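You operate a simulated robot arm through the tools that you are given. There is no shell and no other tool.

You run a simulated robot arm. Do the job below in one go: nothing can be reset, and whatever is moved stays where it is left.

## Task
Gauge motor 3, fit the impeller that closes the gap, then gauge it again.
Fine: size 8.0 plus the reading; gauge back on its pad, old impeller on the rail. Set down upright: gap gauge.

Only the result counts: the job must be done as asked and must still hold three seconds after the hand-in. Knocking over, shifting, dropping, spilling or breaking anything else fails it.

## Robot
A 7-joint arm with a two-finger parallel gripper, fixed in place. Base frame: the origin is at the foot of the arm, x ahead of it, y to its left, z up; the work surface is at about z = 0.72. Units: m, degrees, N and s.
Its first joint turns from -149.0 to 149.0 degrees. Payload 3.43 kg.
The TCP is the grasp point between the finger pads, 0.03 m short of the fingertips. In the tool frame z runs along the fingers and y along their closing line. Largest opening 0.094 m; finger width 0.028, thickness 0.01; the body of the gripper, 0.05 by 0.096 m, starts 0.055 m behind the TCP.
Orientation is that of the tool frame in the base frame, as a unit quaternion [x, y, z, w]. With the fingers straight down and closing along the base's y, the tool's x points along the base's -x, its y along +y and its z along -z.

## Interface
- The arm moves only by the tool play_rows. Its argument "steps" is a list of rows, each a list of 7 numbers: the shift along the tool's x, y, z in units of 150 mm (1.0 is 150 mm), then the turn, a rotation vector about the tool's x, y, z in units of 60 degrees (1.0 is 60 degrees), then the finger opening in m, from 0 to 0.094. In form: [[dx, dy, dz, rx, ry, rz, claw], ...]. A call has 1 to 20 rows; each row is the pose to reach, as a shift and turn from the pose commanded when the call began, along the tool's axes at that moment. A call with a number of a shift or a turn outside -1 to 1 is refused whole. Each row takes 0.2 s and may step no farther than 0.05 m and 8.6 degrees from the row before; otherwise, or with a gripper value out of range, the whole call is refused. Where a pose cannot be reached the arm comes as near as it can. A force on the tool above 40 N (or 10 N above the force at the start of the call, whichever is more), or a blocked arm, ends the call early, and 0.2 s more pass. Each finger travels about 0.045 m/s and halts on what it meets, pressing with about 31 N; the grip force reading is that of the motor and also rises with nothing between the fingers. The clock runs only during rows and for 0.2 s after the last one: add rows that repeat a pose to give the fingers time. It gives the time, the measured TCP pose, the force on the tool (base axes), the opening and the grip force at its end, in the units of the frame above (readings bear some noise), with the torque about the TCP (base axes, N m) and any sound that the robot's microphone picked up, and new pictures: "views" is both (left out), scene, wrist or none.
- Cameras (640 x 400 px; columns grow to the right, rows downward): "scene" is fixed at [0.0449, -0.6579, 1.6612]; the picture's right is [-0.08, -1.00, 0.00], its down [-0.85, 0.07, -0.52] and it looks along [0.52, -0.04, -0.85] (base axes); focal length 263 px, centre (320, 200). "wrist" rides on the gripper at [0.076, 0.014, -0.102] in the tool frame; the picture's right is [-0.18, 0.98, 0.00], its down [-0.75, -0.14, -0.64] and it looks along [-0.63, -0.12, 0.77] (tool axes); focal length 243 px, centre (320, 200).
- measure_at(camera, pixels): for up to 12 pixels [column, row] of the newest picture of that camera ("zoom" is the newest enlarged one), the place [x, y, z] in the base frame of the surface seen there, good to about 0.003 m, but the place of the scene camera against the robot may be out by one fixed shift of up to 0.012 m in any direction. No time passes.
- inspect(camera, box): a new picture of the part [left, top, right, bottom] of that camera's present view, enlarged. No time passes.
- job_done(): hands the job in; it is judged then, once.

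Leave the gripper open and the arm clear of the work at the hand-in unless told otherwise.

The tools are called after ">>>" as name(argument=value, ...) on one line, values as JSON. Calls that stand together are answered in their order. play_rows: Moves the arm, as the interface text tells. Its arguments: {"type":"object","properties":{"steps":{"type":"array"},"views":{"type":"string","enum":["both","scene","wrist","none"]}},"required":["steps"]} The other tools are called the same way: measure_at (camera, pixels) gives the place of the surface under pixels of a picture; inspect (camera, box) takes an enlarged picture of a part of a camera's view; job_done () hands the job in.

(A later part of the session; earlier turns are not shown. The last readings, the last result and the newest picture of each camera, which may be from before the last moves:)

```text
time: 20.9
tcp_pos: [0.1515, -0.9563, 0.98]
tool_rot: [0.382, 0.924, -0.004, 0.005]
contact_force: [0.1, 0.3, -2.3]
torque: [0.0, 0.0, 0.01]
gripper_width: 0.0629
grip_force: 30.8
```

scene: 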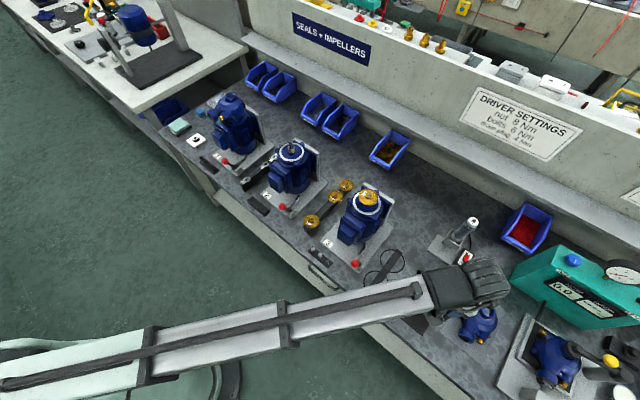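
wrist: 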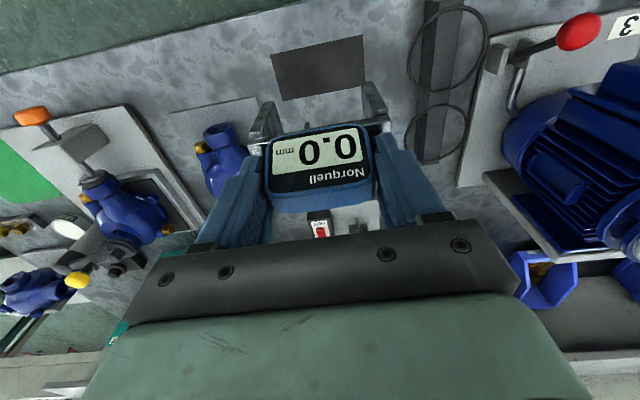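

The gauge hangs upright in the grip, weighing about 2.3 N. I'll measure its legs and beam relative to the TCP for exact placing on the ring.

>>> inspect(camera="wrist", box=[230, 70, 420, 190])

>>> measure_at(camera="zoom", pixels=[[72, 250], [545, 160], [90, 215], [510, 120], [135, 110], [455, 45], [85, 200], [510, 110], [540, 180], [300, 190], [270, 170], [100, 300]])

```text
3.33 times, centred on (325, 130) of wrist
```

zoom: 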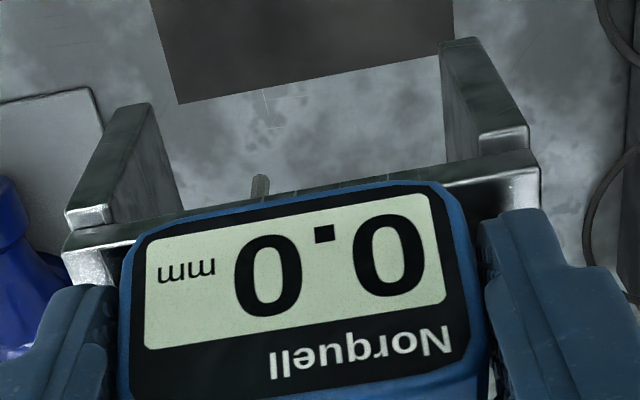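

```text
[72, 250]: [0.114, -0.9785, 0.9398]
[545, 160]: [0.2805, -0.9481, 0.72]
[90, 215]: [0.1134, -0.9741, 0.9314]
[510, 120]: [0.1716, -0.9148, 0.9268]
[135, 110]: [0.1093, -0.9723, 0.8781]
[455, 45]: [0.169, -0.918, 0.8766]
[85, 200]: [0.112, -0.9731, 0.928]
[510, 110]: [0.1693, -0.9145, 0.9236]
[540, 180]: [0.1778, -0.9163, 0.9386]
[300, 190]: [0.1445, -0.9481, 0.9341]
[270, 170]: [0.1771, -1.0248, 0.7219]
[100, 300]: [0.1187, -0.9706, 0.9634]
```

The legs span about ±42 mm about the TCP and the feet are about 0.106 below it. Now I'll rise and go toward motor 3, stopping beside it so the wrist camera can see its shaft past the gauge.

>>> play_rows(steps=[[0, 0, -0.03, 0, 0, 0, 0.03], [0, 0, -0.1, 0, 0, 0, 0.03], [0, 0, -0.2, 0, 0, 0, 0.03], [-0.01, 0.02, -0.32, 0, 0, 0, 0.03], [-0.035, 0.06, -0.44, 0, 0, 0, 0.03], [-0.08, 0.13, -0.56, 0, 0, 0, 0.03], [-0.13, 0.22, -0.68, 0, 0, 0, 0.03], [-0.19, 0.32, -0.79, 0, 0, 0, 0.03], [-0.25, 0.43, -0.88, 0, 0, 0, 0.03], [-0.32, 0.54, -0.95, 0, 0, 0, 0.03], [-0.38, 0.65, -0.98, 0, 0, 0, 0.03], [-0.44, 0.75, -1.0, 0, 0, 0, 0.03], [-0.5, 0.84, -1.0, 0, 0, 0, 0.03], [-0.54, 0.91, -1.0, 0, 0, 0, 0.03], [-0.57, 0.96, -1.0, 0, 0, 0, 0.03], [-0.585, 0.99, -1.0, 0, 0, 0, 0.03], [-0.589, 1.0, -1.0, 0, 0, 0, 0.03]])

```text
time: 24.4
tcp_pos: [0.3203, -0.9102, 1.1297]
tool_rot: [0.382, 0.924, -0.003, 0.006]
contact_force: [0.0, -0.1, -3.0]
torque: [-0.01, 0.0, -0.02]
gripper_width: 0.0627
grip_force: 31.2
```

scene: 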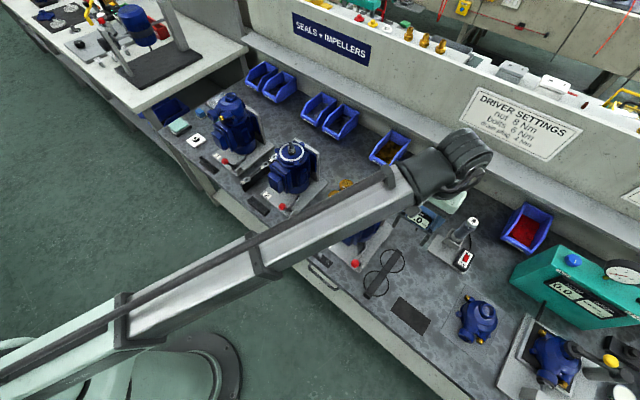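
wrist: 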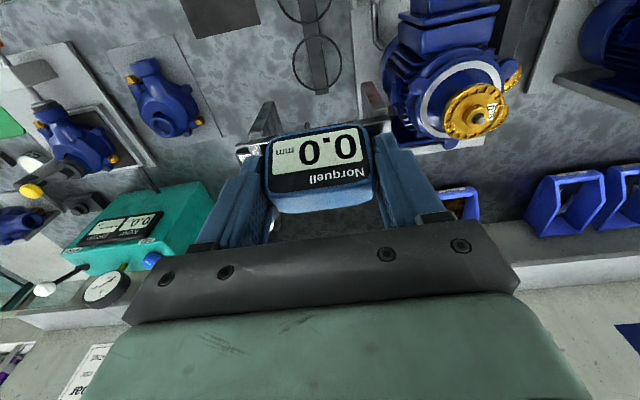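

Motor 3 is visible at right (460, 95). I'll zoom and measure the ring and impeller precisely.

>>> inspect(camera="wrist", box=[400, 45, 530, 150])

>>> measure_at(camera="zoom", pixels=[[335, 300], [385, 300], [210, 270], [505, 270], [330, 180], [380, 370], [110, 200], [200, 80], [300, 30], [430, 60], [140, 310], [520, 150]])

```text
3.81 times, centred on (465, 98) of wrist
```

zoom: 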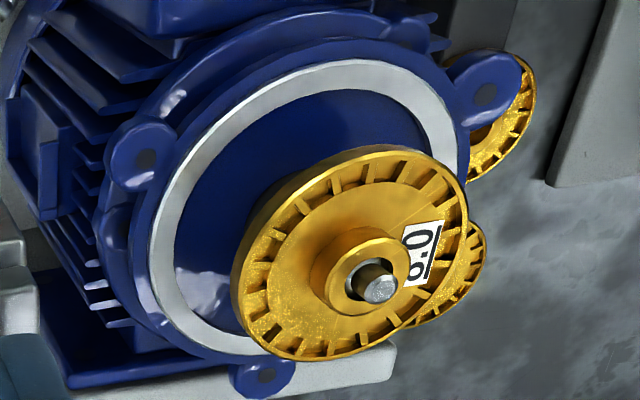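

```text
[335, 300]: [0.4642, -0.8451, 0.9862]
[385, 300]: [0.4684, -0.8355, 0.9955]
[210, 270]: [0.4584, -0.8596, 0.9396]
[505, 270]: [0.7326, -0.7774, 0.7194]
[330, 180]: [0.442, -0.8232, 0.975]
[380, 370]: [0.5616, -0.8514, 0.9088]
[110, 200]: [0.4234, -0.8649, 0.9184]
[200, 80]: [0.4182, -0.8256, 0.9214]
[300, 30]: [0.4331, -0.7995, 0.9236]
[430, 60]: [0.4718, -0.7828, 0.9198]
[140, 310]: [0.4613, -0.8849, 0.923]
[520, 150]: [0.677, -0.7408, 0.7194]
```

I'll pick points around the middle of the silver ring and the shaft's end to fix the axis.

>>> measure_at(camera="zoom", pixels=[[164, 220], [185, 165], [225, 118], [280, 85], [340, 72], [400, 82], [440, 115], [163, 280], [190, 325], [240, 348], [380, 285], [378, 292]])

>>> measure_at(camera="zoom", pixels=[[244, 295], [265, 335], [320, 352], [380, 335], [430, 300], [462, 250], [462, 200], [435, 165], [380, 160], [315, 190], [270, 235], [360, 250]])

```text
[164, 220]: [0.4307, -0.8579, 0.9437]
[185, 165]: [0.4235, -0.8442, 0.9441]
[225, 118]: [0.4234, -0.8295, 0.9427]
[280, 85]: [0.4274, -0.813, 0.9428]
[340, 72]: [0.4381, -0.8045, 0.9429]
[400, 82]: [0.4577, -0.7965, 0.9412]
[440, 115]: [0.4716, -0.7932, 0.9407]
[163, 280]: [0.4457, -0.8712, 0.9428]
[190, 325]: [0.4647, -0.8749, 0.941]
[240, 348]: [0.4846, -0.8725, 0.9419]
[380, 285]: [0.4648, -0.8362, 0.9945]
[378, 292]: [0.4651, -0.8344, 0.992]
```

```text
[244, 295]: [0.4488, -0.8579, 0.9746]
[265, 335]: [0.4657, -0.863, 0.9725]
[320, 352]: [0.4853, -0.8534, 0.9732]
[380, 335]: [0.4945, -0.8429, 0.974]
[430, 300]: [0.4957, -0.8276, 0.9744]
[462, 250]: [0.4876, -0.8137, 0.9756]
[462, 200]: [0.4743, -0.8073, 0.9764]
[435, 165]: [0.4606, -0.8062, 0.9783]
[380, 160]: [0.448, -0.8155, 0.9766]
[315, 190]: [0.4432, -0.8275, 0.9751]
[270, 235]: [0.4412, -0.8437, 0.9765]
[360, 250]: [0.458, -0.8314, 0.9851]
```

The ring circle fits centre (0.466, -0.8345) with radius about 41 mm, matching the gauge's legs. The gauge's probe hangs about 13 mm off centre and should meet the impeller plate. I'll move over the motor at this height (feet about 28 mm above the shaft tip).

>>> play_rows(steps=[[-0.01, 0.03, 0, 0, 0, 0, 0.03], [-0.03, 0.09, 0, 0, 0, 0, 0.03], [-0.06, 0.18, 0, 0, 0, 0, 0.03], [-0.1, 0.29, 0, 0, 0, 0, 0.03], [-0.14, 0.41, 0, 0, 0, 0, 0.03], [-0.18, 0.53, 0, 0, 0, 0, 0.03], [-0.22, 0.65, 0, 0, 0, 0, 0.03], [-0.26, 0.76, 0, 0, 0, 0, 0.03], [-0.29, 0.86, 0, 0, 0, 0, 0.03], [-0.31, 0.93, 0, 0, 0, 0, 0.03], [-0.325, 0.98, 0, 0, 0, 0, 0.03], [-0.331, 1.0, 0, 0, 0, 0, 0.03], [-0.331, 1.0, 0, 0, 0, 0, 0.03]])

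```text
time: 27.2
tcp_pos: [0.4613, -0.8394, 1.1293]
tool_rot: [0.382, 0.924, -0.004, 0.005]
contact_force: [-0.2, 0.2, -2.4]
torque: [-0.02, 0.03, 0.03]
gripper_width: 0.0628
grip_force: 31.2
```

scene: 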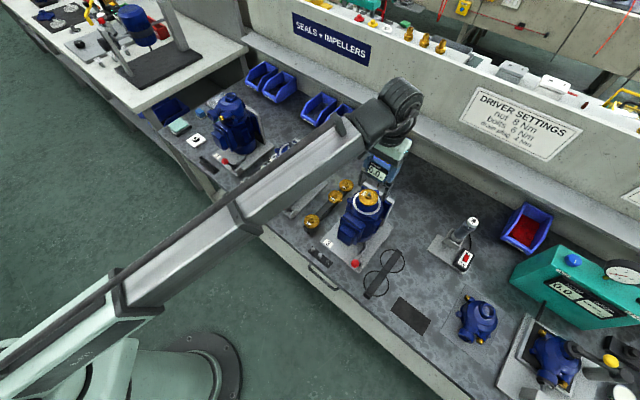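
wrist: 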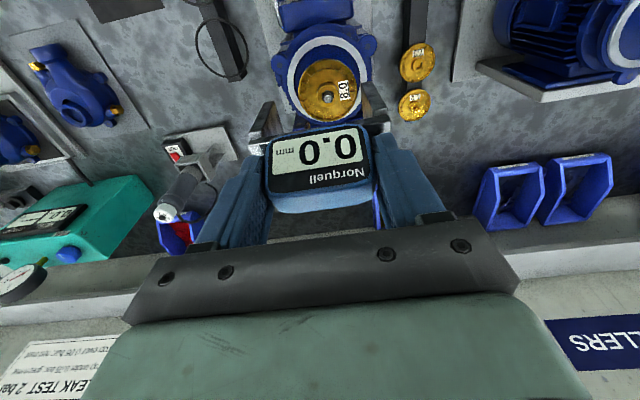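

The shaft now shows at (328, 97) between the gauge legs. I'll measure the shaft, ring and gauge legs in this view.

>>> inspect(camera="wrist", box=[240, 20, 410, 140])

>>> inspect(camera="scene", box=[320, 120, 430, 260])

>>> measure_at(camera="wrist", pixels=[[328, 98], [327, 99], [301, 93], [357, 97], [325, 63], [288, 80], [367, 85], [326, 41], [264, 120], [383, 115], [300, 50], [355, 50]])

```text
3.33 times, centred on (325, 80) of wrist
```

zoom: 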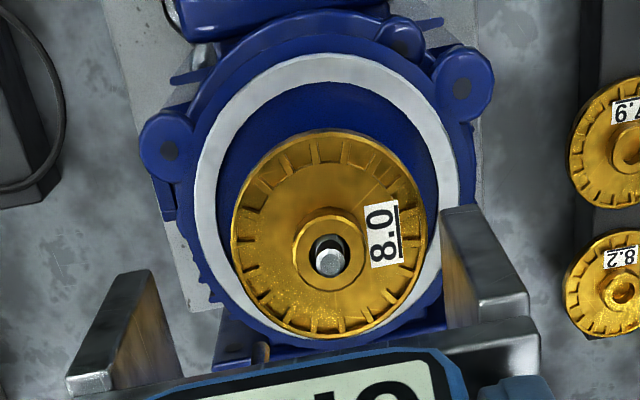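

```text
2.86 times, centred on (375, 190) of scene
```

zoom: 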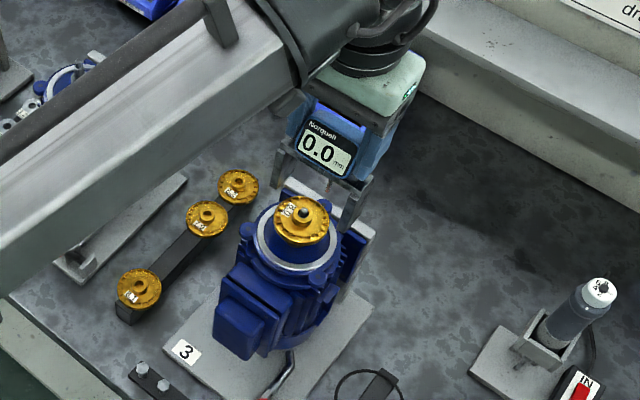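

```text
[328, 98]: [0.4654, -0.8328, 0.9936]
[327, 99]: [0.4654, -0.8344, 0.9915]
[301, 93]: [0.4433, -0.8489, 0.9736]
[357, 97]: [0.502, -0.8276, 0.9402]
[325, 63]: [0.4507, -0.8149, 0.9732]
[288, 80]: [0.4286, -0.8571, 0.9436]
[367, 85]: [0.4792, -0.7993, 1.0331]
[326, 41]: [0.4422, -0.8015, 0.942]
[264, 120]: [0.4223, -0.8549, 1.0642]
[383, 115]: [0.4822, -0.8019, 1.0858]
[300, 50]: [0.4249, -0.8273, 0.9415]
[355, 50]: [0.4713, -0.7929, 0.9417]
```

The axis is 7 mm farther along the closing line from the TCP. I'll shift that and lower until the feet are about 10 mm above the ring.

>>> play_rows(steps=[[0.002, 0.02, 0, 0, 0, 0, 0.03], [0.002, 0.047, 0, 0, 0, 0, 0.03], [0.002, 0.047, 0.02, 0, 0, 0, 0.03], [0.002, 0.047, 0.07, 0, 0, 0, 0.03], [0.002, 0.047, 0.14, 0, 0, 0, 0.03], [0.002, 0.047, 0.22, 0, 0, 0, 0.03], [0.002, 0.047, 0.3, 0, 0, 0, 0.03], [0.002, 0.047, 0.37, 0, 0, 0, 0.03], [0.002, 0.047, 0.42, 0, 0, 0, 0.03], [0.002, 0.047, 0.45, 0, 0, 0, 0.03], [0.002, 0.047, 0.46, 0, 0, 0, 0.03], [0.002, 0.047, 0.46, 0, 0, 0, 0.03]])

```text
time: 29.9
tcp_pos: [0.4671, -0.835, 1.0612]
tool_rot: [0.381, 0.924, -0.004, 0.005]
contact_force: [-0.1, 0.8, -2.5]
torque: [0.01, 0.0, 0.01]
gripper_width: 0.0632
grip_force: 31.2
```

scene: 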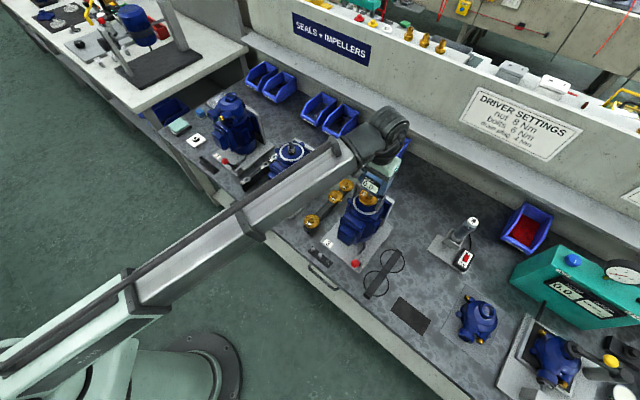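
wrist: 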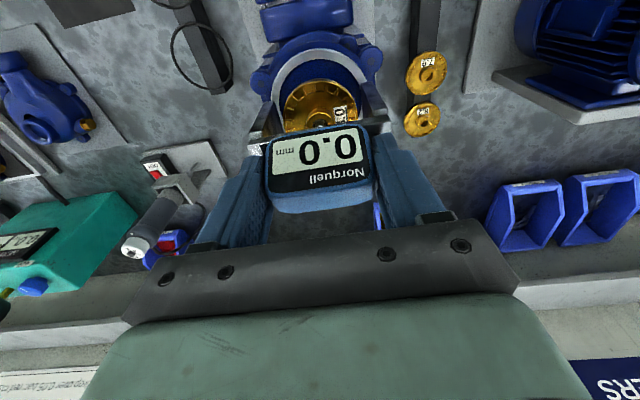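

Now at z 1.061 and well centred. A closer look before the last 13 mm.

>>> inspect(camera="wrist", box=[240, 20, 410, 150])

>>> inspect(camera="scene", box=[335, 150, 415, 250])

```text
3.08 times, centred on (325, 85) of wrist
```

zoom: 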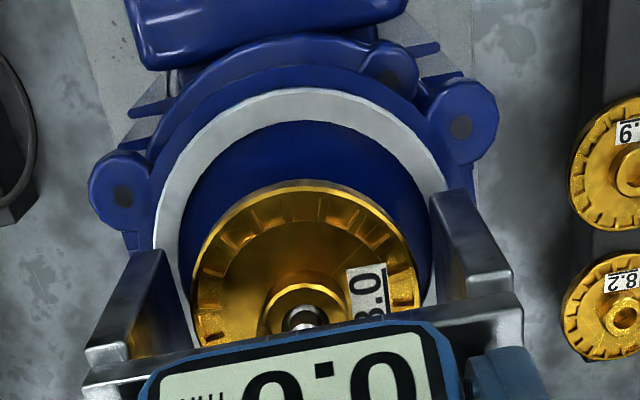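

```text
4.00 times, centred on (375, 200) of scene
```

zoom: 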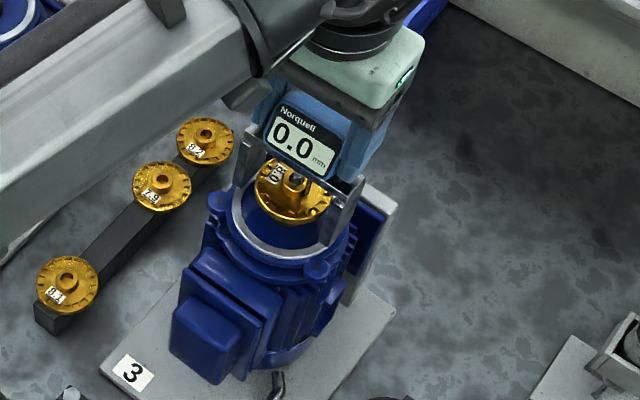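

The legs look right over the ring on both sides. I'll lower 10 mm in small steps and read the force.

>>> play_rows(steps=[[0, 0, 0.01, 0, 0, 0, 0.03], [0, 0, 0.025, 0, 0, 0, 0.03], [0, 0, 0.04, 0, 0, 0, 0.03], [0, 0, 0.055, 0, 0, 0, 0.03], [0, 0, 0.065, 0, 0, 0, 0.03], [0, 0, 0.065, 0, 0, 0, 0.03]], views="none")

```text
time: 31.2
tcp_pos: [0.4681, -0.8358, 1.0512]
tool_rot: [0.381, 0.924, -0.004, 0.006]
contact_force: [0.1, 0.4, -2.7]
torque: [-0.01, 0.02, 0.0]
gripper_width: 0.063
grip_force: 31.2
```

>>> play_rows(steps=[[0, 0, 0.007, 0, 0, 0, 0.03], [0, 0, 0.013, 0, 0, 0, 0.03], [0, 0, 0.013, 0, 0, 0, 0.03]], views="both")

```text
time: 32.0
tcp_pos: [0.4662, -0.8349, 1.0478]
tool_rot: [0.382, 0.924, -0.005, 0.005]
contact_force: [0.3, -0.4, -2.7]
torque: [-0.02, 0.04, -0.05]
gripper_width: 0.0629
grip_force: 30.8
```

scene: 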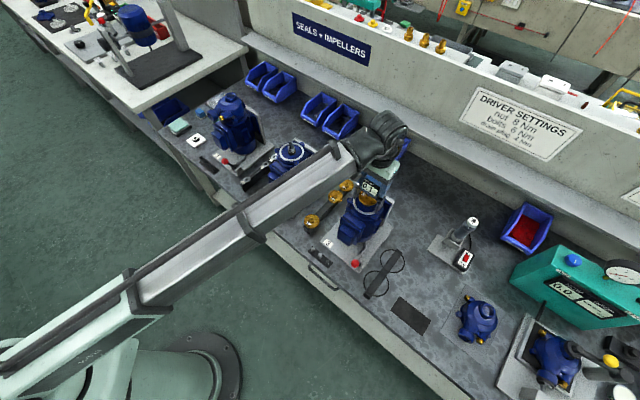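
wrist: 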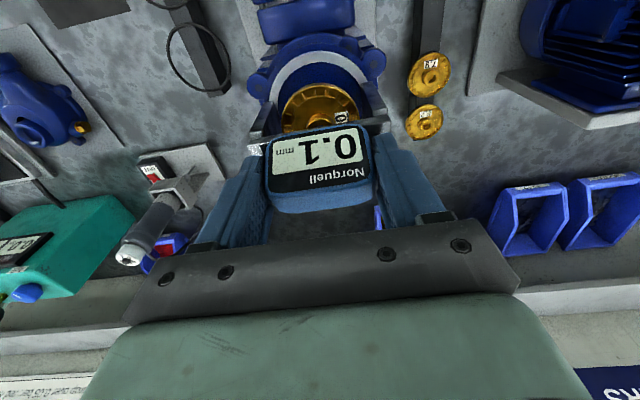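

The display now shows "0.1", but the weight isn't off the gripper yet (-2.7 N). I'll zoom in and then lower the last bit until contact.

>>> inspect(camera="wrist", box=[240, 60, 410, 220])

>>> play_rows(steps=[[0, 0, 0.006, 0, 0, 0, 0.03], [0, 0, 0.011, 0, 0, 0, 0.03], [0, 0, 0.011, 0, 0, 0, 0.03]], views="wrist")

```text
2.50 times, centred on (325, 140) of wrist
```

zoom: 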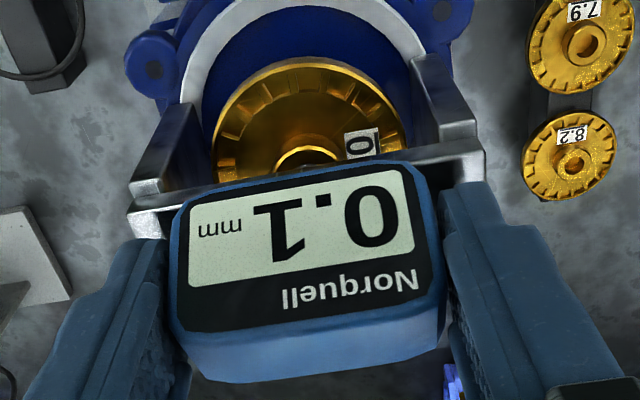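

```text
time: 32.9
tcp_pos: [0.4668, -0.8347, 1.0477]
tool_rot: [0.382, 0.924, -0.005, 0.006]
contact_force: [-0.2, -0.2, 2.9]
torque: [0.11, -0.15, -0.04]
gripper_width: 0.0631
grip_force: 30.8
```

wrist: 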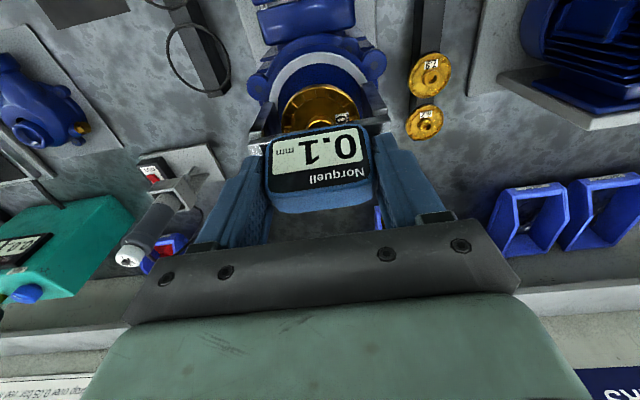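

Contact: the force rose to about +2.9 N, so the feet are on the ring. To get an honest reading I'll open the fingers in place and let the gauge stand free.

>>> play_rows(steps=[[0, 0, 0.003, 0, 0, 0, 0.062], [0, 0, 0.003, 0, 0, 0, 0.068], [0, 0, 0.003, 0, 0, 0, 0.08], [0, 0, 0.003, 0, 0, 0, 0.09], [0, 0, 0.003, 0, 0, 0, 0.09], [0, 0, 0.003, 0, 0, 0, 0.09], [0, 0, 0.003, 0, 0, 0, 0.09], [0, 0, 0.003, 0, 0, 0, 0.09]])

>>> inspect(camera="wrist", box=[240, 60, 410, 220])

>>> inspect(camera="scene", box=[335, 150, 415, 250])

```text
time: 34.6
tcp_pos: [0.467, -0.8341, 1.0475]
tool_rot: [0.382, 0.924, -0.004, 0.006]
contact_force: [-0.2, -0.2, -0.4]
torque: [0.0, -0.01, 0.0]
gripper_width: 0.0899
grip_force: 0.1
```

scene: 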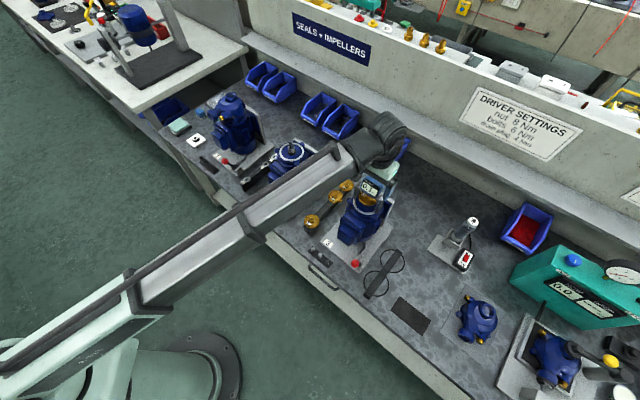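
wrist: 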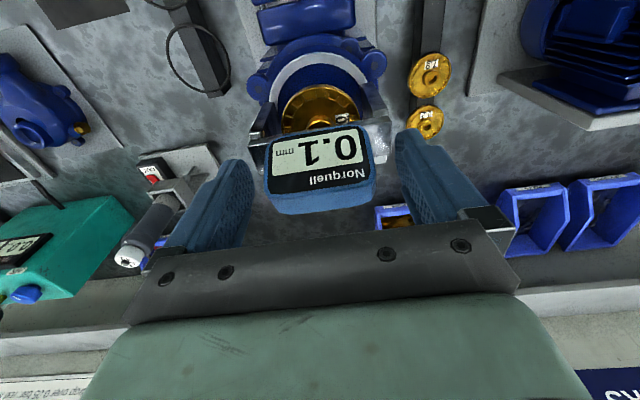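

```text
2.50 times, centred on (325, 140) of wrist
```

zoom: 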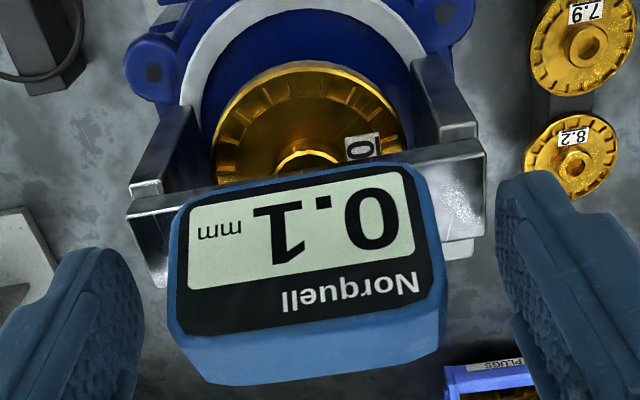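

```text
4.00 times, centred on (375, 200) of scene
```

zoom: 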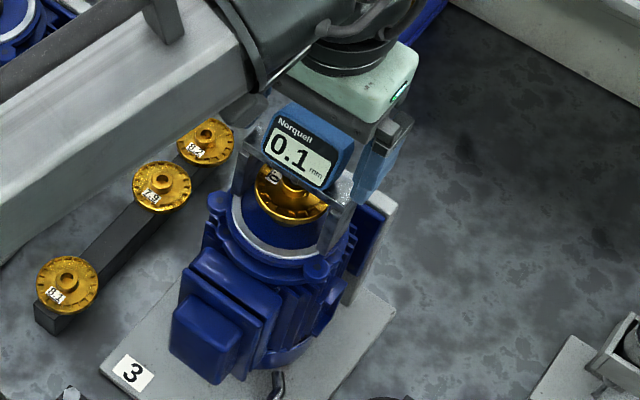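

Standing free, the gauge steadily reads 0.1 mm with no minus sign, so the impeller to fit is 8.0 + 0.1 = 8.1. I'll regrip the gauge and carry it back to its pad before the swap.

>>> play_rows(steps=[[0, 0, 0, 0, 0, 0, 0.085], [0, 0, 0, 0, 0, 0, 0.075], [0, 0, 0, 0, 0, 0, 0.065], [0, 0, 0, 0, 0, 0, 0.055], [0, 0, 0, 0, 0, 0, 0.045], [0, 0, 0, 0, 0, 0, 0.03], [0, 0, 0, 0, 0, 0, 0.03], [0, 0, 0, 0, 0, 0, 0.03]])

>>> inspect(camera="wrist", box=[240, 60, 410, 220])

```text
time: 36.5
tcp_pos: [0.466, -0.8337, 1.0464]
tool_rot: [0.382, 0.924, -0.004, 0.006]
contact_force: [0.6, -0.2, 0.5]
torque: [-0.01, -0.02, -0.01]
gripper_width: 0.0629
grip_force: 30.9
```

scene: 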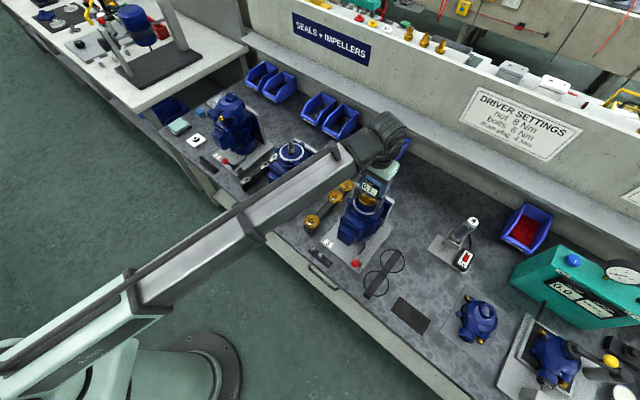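
wrist: 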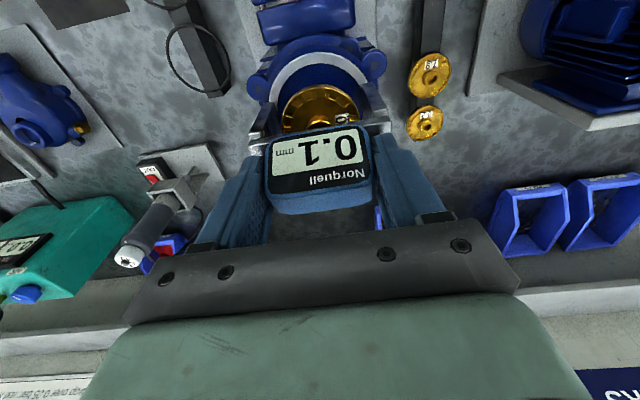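

```text
2.50 times, centred on (325, 140) of wrist
```

zoom: 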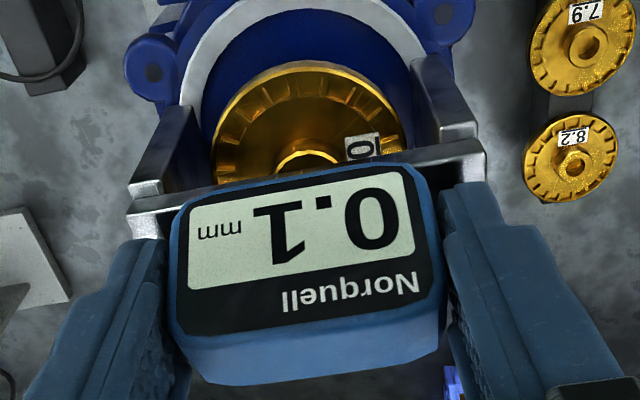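

Regripped, still 0.1. I'll lift straight up, then head back toward the pad.

>>> play_rows(steps=[[0, 0, -0.02, 0, 0, 0, 0.03], [0, 0, -0.07, 0, 0, 0, 0.03], [0, 0, -0.15, 0, 0, 0, 0.03], [0, 0, -0.25, 0, 0, 0, 0.03], [0, 0, -0.36, 0, 0, 0, 0.03], [0, 0, -0.45, 0, 0, 0, 0.03], [0, 0, -0.52, 0, 0, 0, 0.03], [0.01, -0.02, -0.55, 0, 0, 0, 0.03], [0.025, -0.06, -0.55, 0, 0, 0, 0.03], [0.055, -0.13, -0.55, 0, 0, 0, 0.03], [0.1, -0.23, -0.55, 0, 0, 0, 0.03], [0.15, -0.35, -0.55, 0, 0, 0, 0.03], [0.2, -0.47, -0.55, 0, 0, 0, 0.03], [0.25, -0.59, -0.55, 0, 0, 0, 0.03], [0.3, -0.71, -0.55, 0, 0, 0, 0.03], [0.35, -0.82, -0.55, 0, 0, 0, 0.03], [0.385, -0.9, -0.55, 0, 0, 0, 0.03], [0.41, -0.96, -0.55, 0, 0, 0, 0.03], [0.425, -0.99, -0.55, 0, 0, 0, 0.03], [0.43, -1.0, -0.55, 0, 0, 0, 0.03]])

```text
time: 40.6
tcp_pos: [0.3132, -0.8949, 1.1296]
tool_rot: [0.382, 0.924, -0.003, 0.006]
contact_force: [-1.5, 0.0, -2.8]
torque: [0.0, -0.03, 0.02]
gripper_width: 0.0629
grip_force: 30.7
```

scene: 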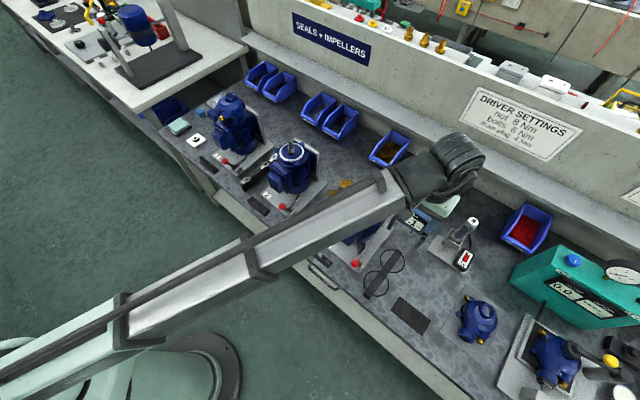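
wrist: 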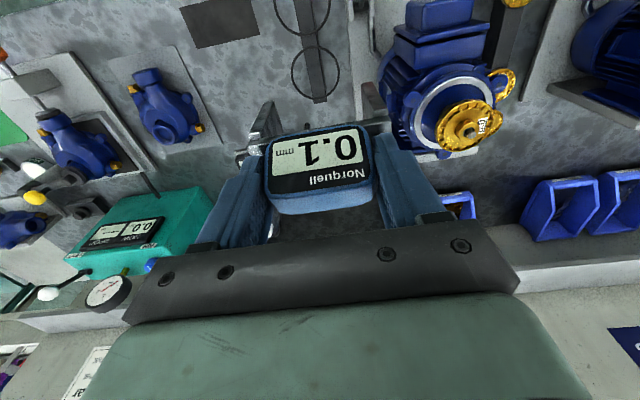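

The display holds 0.1. On to the pad.

>>> play_rows(steps=[[0.01, -0.02, 0, 0, 0, 0, 0.03], [0.03, -0.06, 0, 0, 0, 0, 0.03], [0.06, -0.13, 0, 0, 0, 0, 0.03], [0.11, -0.23, 0, 0, 0, 0, 0.03], [0.16, -0.35, 0, 0, 0, 0, 0.03], [0.215, -0.47, 0.03, 0, 0, 0, 0.03], [0.27, -0.59, 0.1, 0, 0, 0, 0.03], [0.33, -0.71, 0.19, 0, 0, 0, 0.03], [0.38, -0.82, 0.29, 0, 0, 0, 0.03], [0.415, -0.9, 0.4, 0, 0, 0, 0.03], [0.445, -0.96, 0.51, 0, 0, 0, 0.03], [0.46, -0.99, 0.62, 0, 0, 0, 0.03], [0.464, -1.0, 0.72, 0, 0, 0, 0.03], [0.464, -1.0, 0.81, 0, 0, 0, 0.03], [0.464, -1.0, 0.88, 0, 0, 0, 0.03], [0.464, -1.0, 0.92, 0, 0, 0, 0.03], [0.464, -1.0, 0.94, 0, 0, 0, 0.03]])

```text
time: 44.2
tcp_pos: [0.1594, -0.9522, 0.9864]
tool_rot: [0.382, 0.924, -0.005, 0.005]
contact_force: [-0.8, -0.2, -2.8]
torque: [0.02, 0.04, 0.02]
gripper_width: 0.063
grip_force: 30.7
```

scene: 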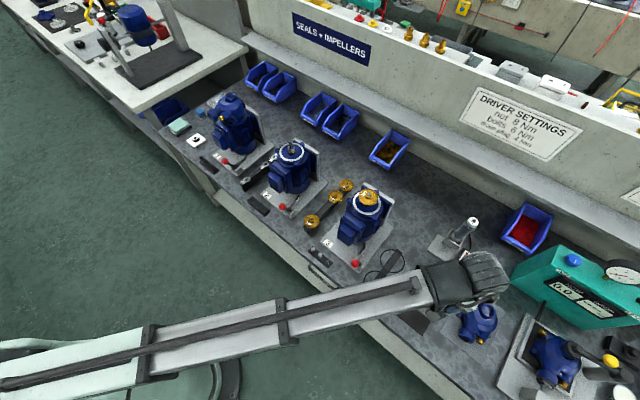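
wrist: 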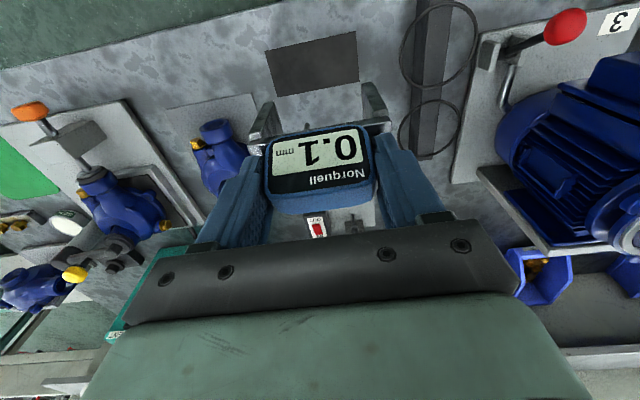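

Trim 8 mm along the beam line and descend to just above the pad.

>>> play_rows(steps=[[0.003, -0.02, 0.02, 0, 0, 0, 0.03], [0.007, -0.04, 0.07, 0, 0, 0, 0.03], [0.007, -0.053, 0.15, 0, 0, 0, 0.03], [0.007, -0.053, 0.25, 0, 0, 0, 0.03], [0.007, -0.053, 0.36, 0, 0, 0, 0.03], [0.007, -0.053, 0.48, 0, 0, 0, 0.03], [0.007, -0.053, 0.6, 0, 0, 0, 0.03], [0.007, -0.053, 0.71, 0, 0, 0, 0.03], [0.007, -0.053, 0.8, 0, 0, 0, 0.03], [0.007, -0.053, 0.88, 0, 0, 0, 0.03], [0.007, -0.053, 0.93, 0, 0, 0, 0.03], [0.007, -0.053, 0.96, 0, 0, 0, 0.03], [0.007, -0.053, 0.96, 0, 0, 0, 0.03]])

```text
time: 47.0
tcp_pos: [0.1549, -0.9598, 0.8434]
tool_rot: [0.382, 0.924, -0.004, 0.004]
contact_force: [0.2, -0.1, -3.2]
torque: [0.01, -0.01, 0.0]
gripper_width: 0.063
grip_force: 31.2
```

scene: 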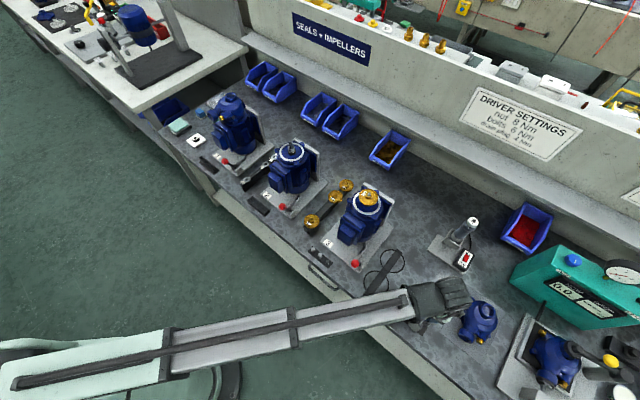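
wrist: 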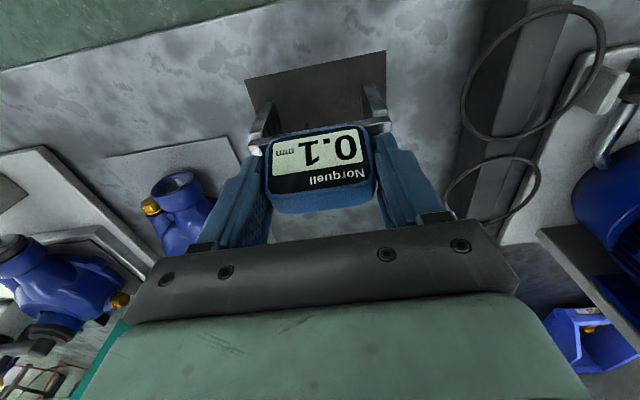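

About 14 mm to go. I'll lower 10 mm, trimming 3 mm toward the front, then feel for contact.

>>> play_rows(steps=[[0.008, 0, 0.01, 0, 0, 0, 0.03], [0.016, 0, 0.025, 0, 0, 0, 0.03], [0.016, 0, 0.04, 0, 0, 0, 0.03], [0.016, 0, 0.055, 0, 0, 0, 0.03], [0.016, 0, 0.068, 0, 0, 0, 0.03], [0.016, 0, 0.076, 0, 0, 0, 0.03], [0.016, 0, 0.076, 0, 0, 0, 0.03]], views="wrist")

```text
time: 48.6
tcp_pos: [0.1532, -0.9582, 0.8329]
tool_rot: [0.382, 0.924, -0.005, 0.006]
contact_force: [0.3, -0.6, -2.7]
torque: [0.0, -0.02, 0.03]
gripper_width: 0.063
grip_force: 31.4
```

wrist: 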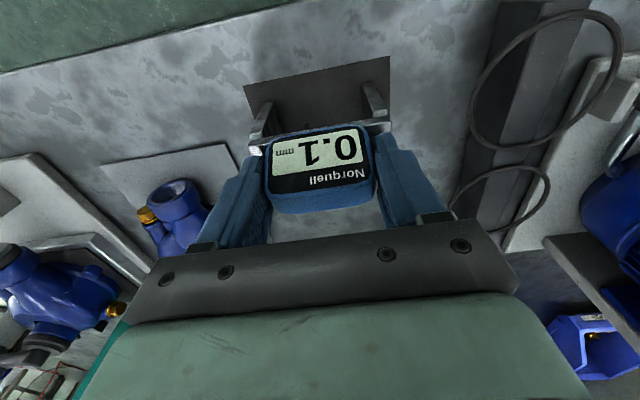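

>>> play_rows(steps=[[0, 0, 0.007, 0, 0, 0, 0.03], [0, 0, 0.014, 0, 0, 0, 0.03], [0, 0, 0.02, 0, 0, 0, 0.03], [0, 0, 0.02, 0, 0, 0, 0.03]], views="none")

```text
time: 49.6
tcp_pos: [0.152, -0.9591, 0.8286]
tool_rot: [0.382, 0.924, -0.004, 0.005]
contact_force: [0.6, 0.5, -3.0]
torque: [0.06, 0.01, 0.0]
gripper_width: 0.0627
grip_force: 30.8
```

>>> play_rows(steps=[[0, 0, 0.006, 0, 0, 0, 0.03], [0, 0, 0.011, 0, 0, 0, 0.03], [0, 0, 0.011, 0, 0, 0, 0.03]], views="none")

```text
time: 50.5
tcp_pos: [0.152, -0.9585, 0.8277]
tool_rot: [0.382, 0.924, -0.004, 0.006]
contact_force: [-2.0, -0.6, 5.2]
torque: [0.26, -0.02, 0.03]
gripper_width: 0.0631
grip_force: 31.3
```

Contact: +5 N, so the gauge stands on its pad. I'll open the fingers and then rise.

>>> play_rows(steps=[[0, 0, -0.003, 0, 0, 0, 0.062], [0, 0, -0.003, 0, 0, 0, 0.068], [0, 0, -0.003, 0, 0, 0, 0.08], [0, 0, -0.003, 0, 0, 0, 0.094], [0, 0, -0.003, 0, 0, 0, 0.094], [0, 0, -0.003, 0, 0, 0, 0.094], [0, 0, -0.03, 0, 0, 0, 0.094], [0, 0, -0.08, 0, 0, 0, 0.094], [0, 0, -0.16, 0, 0, 0, 0.094], [0, 0, -0.27, 0, 0, 0, 0.094], [0, 0, -0.4, 0, 0, 0, 0.094], [0, 0, -0.53, 0, 0, 0, 0.094], [0, 0, -0.66, 0, 0, 0, 0.094], [0, 0, -0.78, 0, 0, 0, 0.094], [0, 0, -0.88, 0, 0, 0, 0.094], [0, 0, -0.95, 0, 0, 0, 0.094], [0, 0, -0.99, 0, 0, 0, 0.094], [0, 0, -1.0, 0, 0, 0, 0.094]])

>>> inspect(camera="wrist", box=[240, 30, 400, 150])

```text
time: 54.2
tcp_pos: [0.1533, -0.9558, 0.9789]
tool_rot: [0.382, 0.924, -0.004, 0.006]
contact_force: [0.9, -0.1, 0.2]
torque: [-0.01, 0.02, 0.03]
gripper_width: 0.0938
grip_force: 0.1
```

scene: 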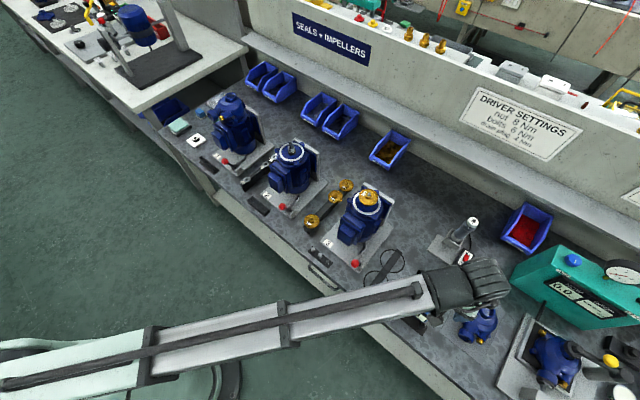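
wrist: 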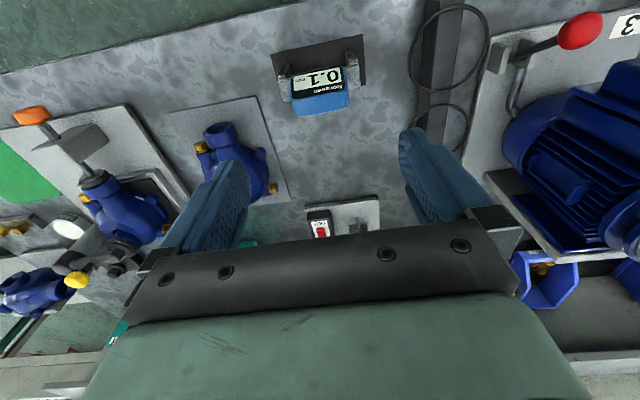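

```text
3.33 times, centred on (320, 90) of wrist
```

zoom: 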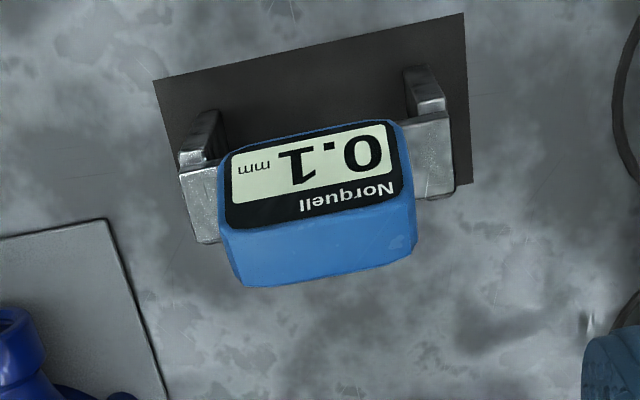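

The gauge stands upright and centred on its pad (display holding 0.1). Now to the impellers: I'll rise and travel back toward motor 3 and the rail.

>>> play_rows(steps=[[0, 0, -0.03, 0, 0, 0, 0.094], [0, 0, -0.1, 0, 0, 0, 0.094], [-0.01, 0.02, -0.2, 0, 0, 0, 0.094], [-0.03, 0.06, -0.31, 0, 0, 0, 0.094], [-0.05, 0.13, -0.42, 0, 0, 0, 0.094], [-0.08, 0.23, -0.52, 0, 0, 0, 0.094], [-0.11, 0.34, -0.61, 0, 0, 0, 0.094], [-0.14, 0.46, -0.69, 0, 0, 0, 0.094], [-0.17, 0.58, -0.75, 0, 0, 0, 0.094], [-0.2, 0.7, -0.79, 0, 0, 0, 0.094], [-0.22, 0.81, -0.81, 0, 0, 0, 0.094], [-0.235, 0.9, -0.81, 0, 0, 0, 0.094], [-0.245, 0.96, -0.81, 0, 0, 0, 0.094], [-0.25, 0.99, -0.81, 0, 0, 0, 0.094], [-0.25, 1.0, -0.81, 0, 0, 0, 0.094]], views="none")

>>> play_rows(steps=[[0, 0.02, 0, 0, 0, 0, 0.094], [0, 0.07, 0, 0, 0, 0, 0.094], [0, 0.15, 0, 0, 0, 0, 0.094], [0, 0.26, 0, 0, 0, 0, 0.094], [0, 0.38, 0, 0, 0, 0, 0.094], [0, 0.5, 0, 0, 0, 0, 0.094], [0, 0.62, 0, 0, 0, 0, 0.094], [0, 0.74, 0, 0, 0, 0, 0.094], [0, 0.85, 0, 0, 0, 0, 0.094], [0, 0.93, 0, 0, 0, 0, 0.094], [0, 0.98, 0, 0, 0, 0, 0.094], [0, 1.0, 0, 0, 0, 0, 0.094], [0, 1.0, 0, 0, 0, 0, 0.094]])

```text
time: 57.5
tcp_pos: [0.2831, -0.8755, 1.0989]
tool_rot: [0.382, 0.924, -0.004, 0.006]
contact_force: [0.6, 0.2, 0.0]
torque: [-0.01, 0.02, 0.0]
gripper_width: 0.0941
grip_force: 0.1
```

```text
time: 60.2
tcp_pos: [0.3896, -0.7691, 1.099]
tool_rot: [0.381, 0.924, -0.004, 0.006]
contact_force: [0.0, 1.3, 0.7]
torque: [0.01, 0.01, -0.02]
gripper_width: 0.0938
grip_force: 0.0
```

scene: 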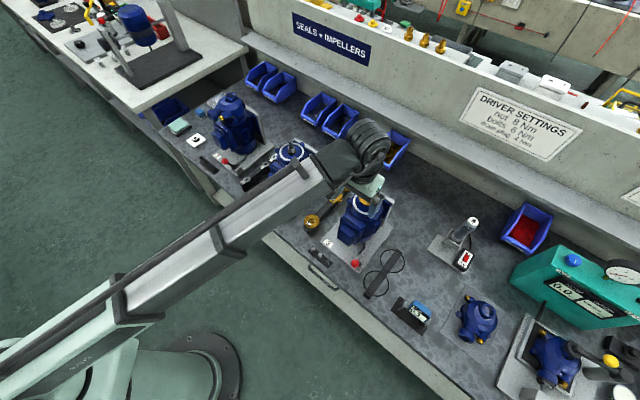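
wrist: 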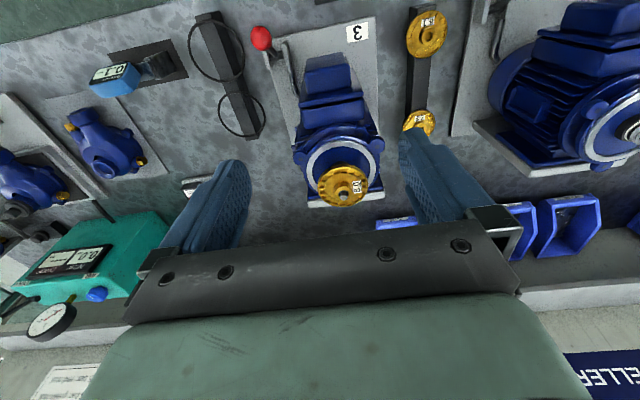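

The rail is at right (425, 35 to 125). I'll zoom in to see the empty place and measure 8.1 and its neighbours.

>>> inspect(camera="wrist", box=[380, 0, 480, 140])

>>> inspect(camera="wrist", box=[390, 0, 470, 70])

>>> measure_at(camera="wrist", pixels=[[427, 34], [408, 35], [447, 32], [426, 12], [428, 57], [420, 75], [420, 90], [408, 80], [428, 80], [418, 120], [412, 10], [436, 8]])

```text
2.86 times, centred on (430, 70) of wrist
```

zoom: 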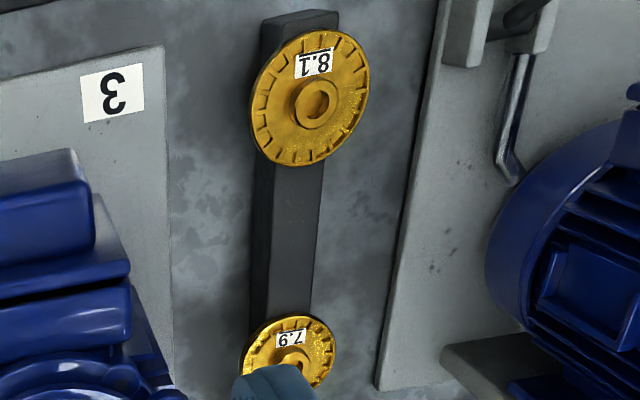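

```text
5.71 times, centred on (430, 35) of wrist
```

zoom: 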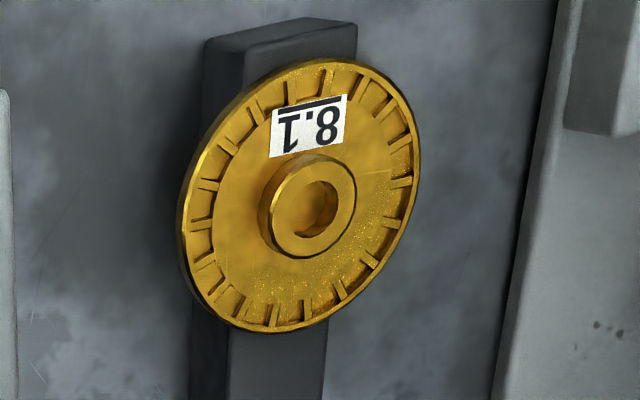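

```text
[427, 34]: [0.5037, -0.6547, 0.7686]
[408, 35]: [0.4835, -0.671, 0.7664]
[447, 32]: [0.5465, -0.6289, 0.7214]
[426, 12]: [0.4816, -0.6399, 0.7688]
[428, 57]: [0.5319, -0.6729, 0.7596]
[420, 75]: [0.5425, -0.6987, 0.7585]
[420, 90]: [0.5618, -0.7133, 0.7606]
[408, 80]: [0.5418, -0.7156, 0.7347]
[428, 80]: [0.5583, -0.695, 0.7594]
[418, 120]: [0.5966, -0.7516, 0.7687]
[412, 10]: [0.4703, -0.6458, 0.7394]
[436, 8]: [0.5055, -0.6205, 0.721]
```

>>> measure_at(camera="zoom", pixels=[[190, 215], [415, 160], [330, 64], [270, 327], [345, 205], [270, 205], [310, 165], [290, 245], [230, 120], [385, 260], [215, 380], [320, 380]])

>>> measure_at(camera="scene", pixels=[[311, 221], [304, 221], [319, 221], [312, 213], [312, 229]])

>>> inspect(camera="scene", box=[290, 190, 350, 240])

```text
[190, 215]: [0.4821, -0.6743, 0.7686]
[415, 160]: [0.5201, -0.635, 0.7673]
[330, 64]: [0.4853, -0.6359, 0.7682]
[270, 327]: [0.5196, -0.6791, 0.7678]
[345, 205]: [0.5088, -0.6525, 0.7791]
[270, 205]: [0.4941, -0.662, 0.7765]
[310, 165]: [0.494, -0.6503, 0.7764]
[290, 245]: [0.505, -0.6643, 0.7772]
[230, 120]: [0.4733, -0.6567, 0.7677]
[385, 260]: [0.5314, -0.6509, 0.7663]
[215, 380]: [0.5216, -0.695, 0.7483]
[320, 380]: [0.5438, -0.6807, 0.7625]
```

```text
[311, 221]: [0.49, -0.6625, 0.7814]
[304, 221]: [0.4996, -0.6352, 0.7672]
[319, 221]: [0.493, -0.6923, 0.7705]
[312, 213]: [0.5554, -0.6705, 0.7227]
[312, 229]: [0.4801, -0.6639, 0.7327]
```

```text
8.00 times, centred on (320, 215) of scene
```

zoom: 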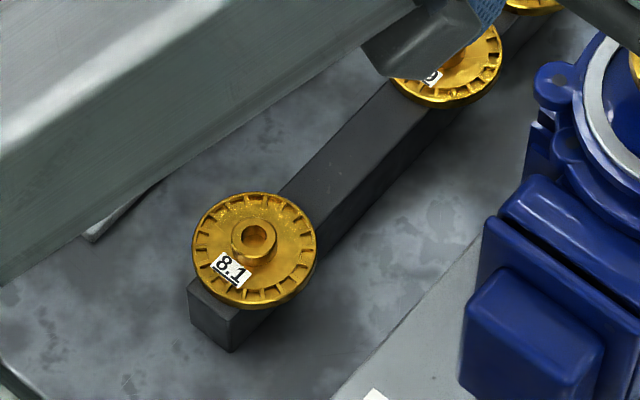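

8.1 sits at (0.502, -0.6555) with its plate from z≈0.7595 to 0.768 (about 56 mm across) on the flat rail top. The rail pitch is about 72 mm, so the empty place is near (0.552, -0.707). Now I'll check motor 3's face inside the ring for finger clearance.

>>> inspect(camera="wrist", box=[285, 110, 395, 220])

>>> measure_at(camera="zoom", pixels=[[290, 195], [250, 170], [200, 180], [350, 190], [400, 200], [300, 130], [170, 170], [180, 210], [430, 200], [300, 105], [410, 250], [170, 250]])

```text
3.64 times, centred on (340, 165) of wrist
```

zoom: 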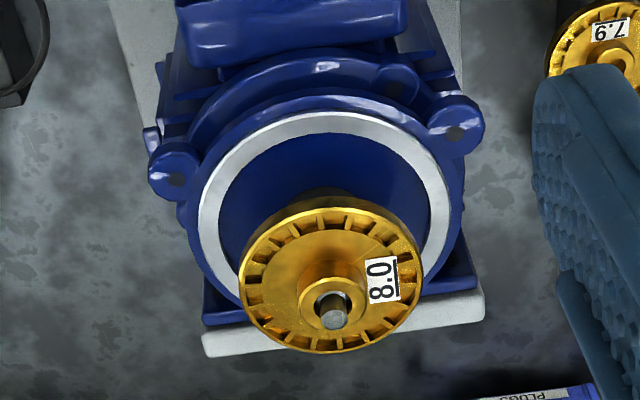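

```text
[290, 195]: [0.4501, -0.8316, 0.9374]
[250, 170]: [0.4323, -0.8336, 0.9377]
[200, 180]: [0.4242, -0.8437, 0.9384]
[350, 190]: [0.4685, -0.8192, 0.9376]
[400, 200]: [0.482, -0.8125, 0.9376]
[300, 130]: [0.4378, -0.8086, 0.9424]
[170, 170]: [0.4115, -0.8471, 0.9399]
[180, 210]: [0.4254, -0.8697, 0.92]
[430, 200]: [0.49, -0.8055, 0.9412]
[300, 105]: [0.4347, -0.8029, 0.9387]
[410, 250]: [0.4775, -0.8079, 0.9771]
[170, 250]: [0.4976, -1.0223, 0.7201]
```

The face inside the ring is flat at z≈0.9375, so the fingers can go down around the plate. I'll move over the motor axis at z≈1.05 first (fingertips 1.02, above the shaft tip).

>>> play_rows(steps=[[-0.02, 0.002, 0, 0, 0, 0, 0.094], [-0.06, 0.005, 0.01, 0, 0, 0, 0.094], [-0.13, 0.01, 0.03, 0, 0, 0, 0.094], [-0.22, 0.017, 0.07, 0, 0, 0, 0.094], [-0.32, 0.024, 0.12, 0, 0, 0, 0.094], [-0.42, 0.032, 0.18, 0, 0, 0, 0.094], [-0.52, 0.04, 0.24, 0, 0, 0, 0.094], [-0.6, 0.046, 0.29, 0, 0, 0, 0.094], [-0.65, 0.05, 0.32, 0, 0, 0, 0.094], [-0.668, 0.051, 0.327, 0, 0, 0, 0.094], [-0.668, 0.051, 0.327, 0, 0, 0, 0.094]])

>>> inspect(camera="wrist", box=[230, 40, 420, 200])

```text
time: 62.6
tcp_pos: [0.4668, -0.8352, 1.051]
tool_rot: [0.381, 0.925, -0.005, 0.005]
contact_force: [0.7, -0.6, -0.3]
torque: [0.0, -0.01, -0.02]
gripper_width: 0.0939
grip_force: 0.0
```

scene: 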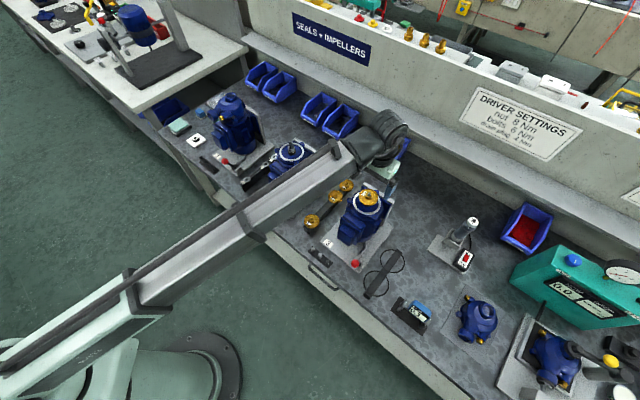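
wrist: 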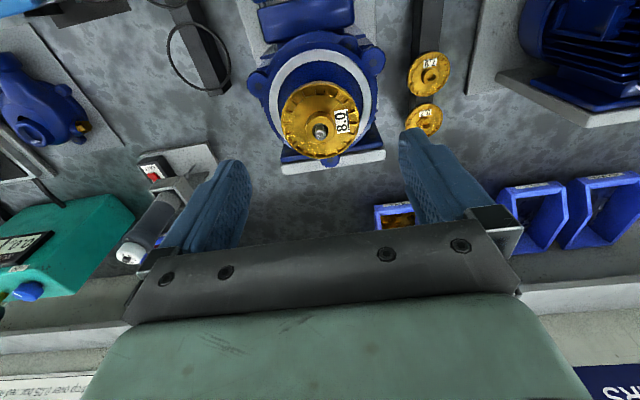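

```text
2.50 times, centred on (325, 120) of wrist
```

zoom: 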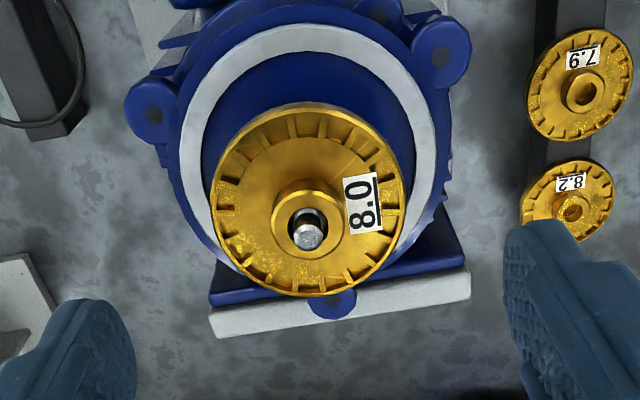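

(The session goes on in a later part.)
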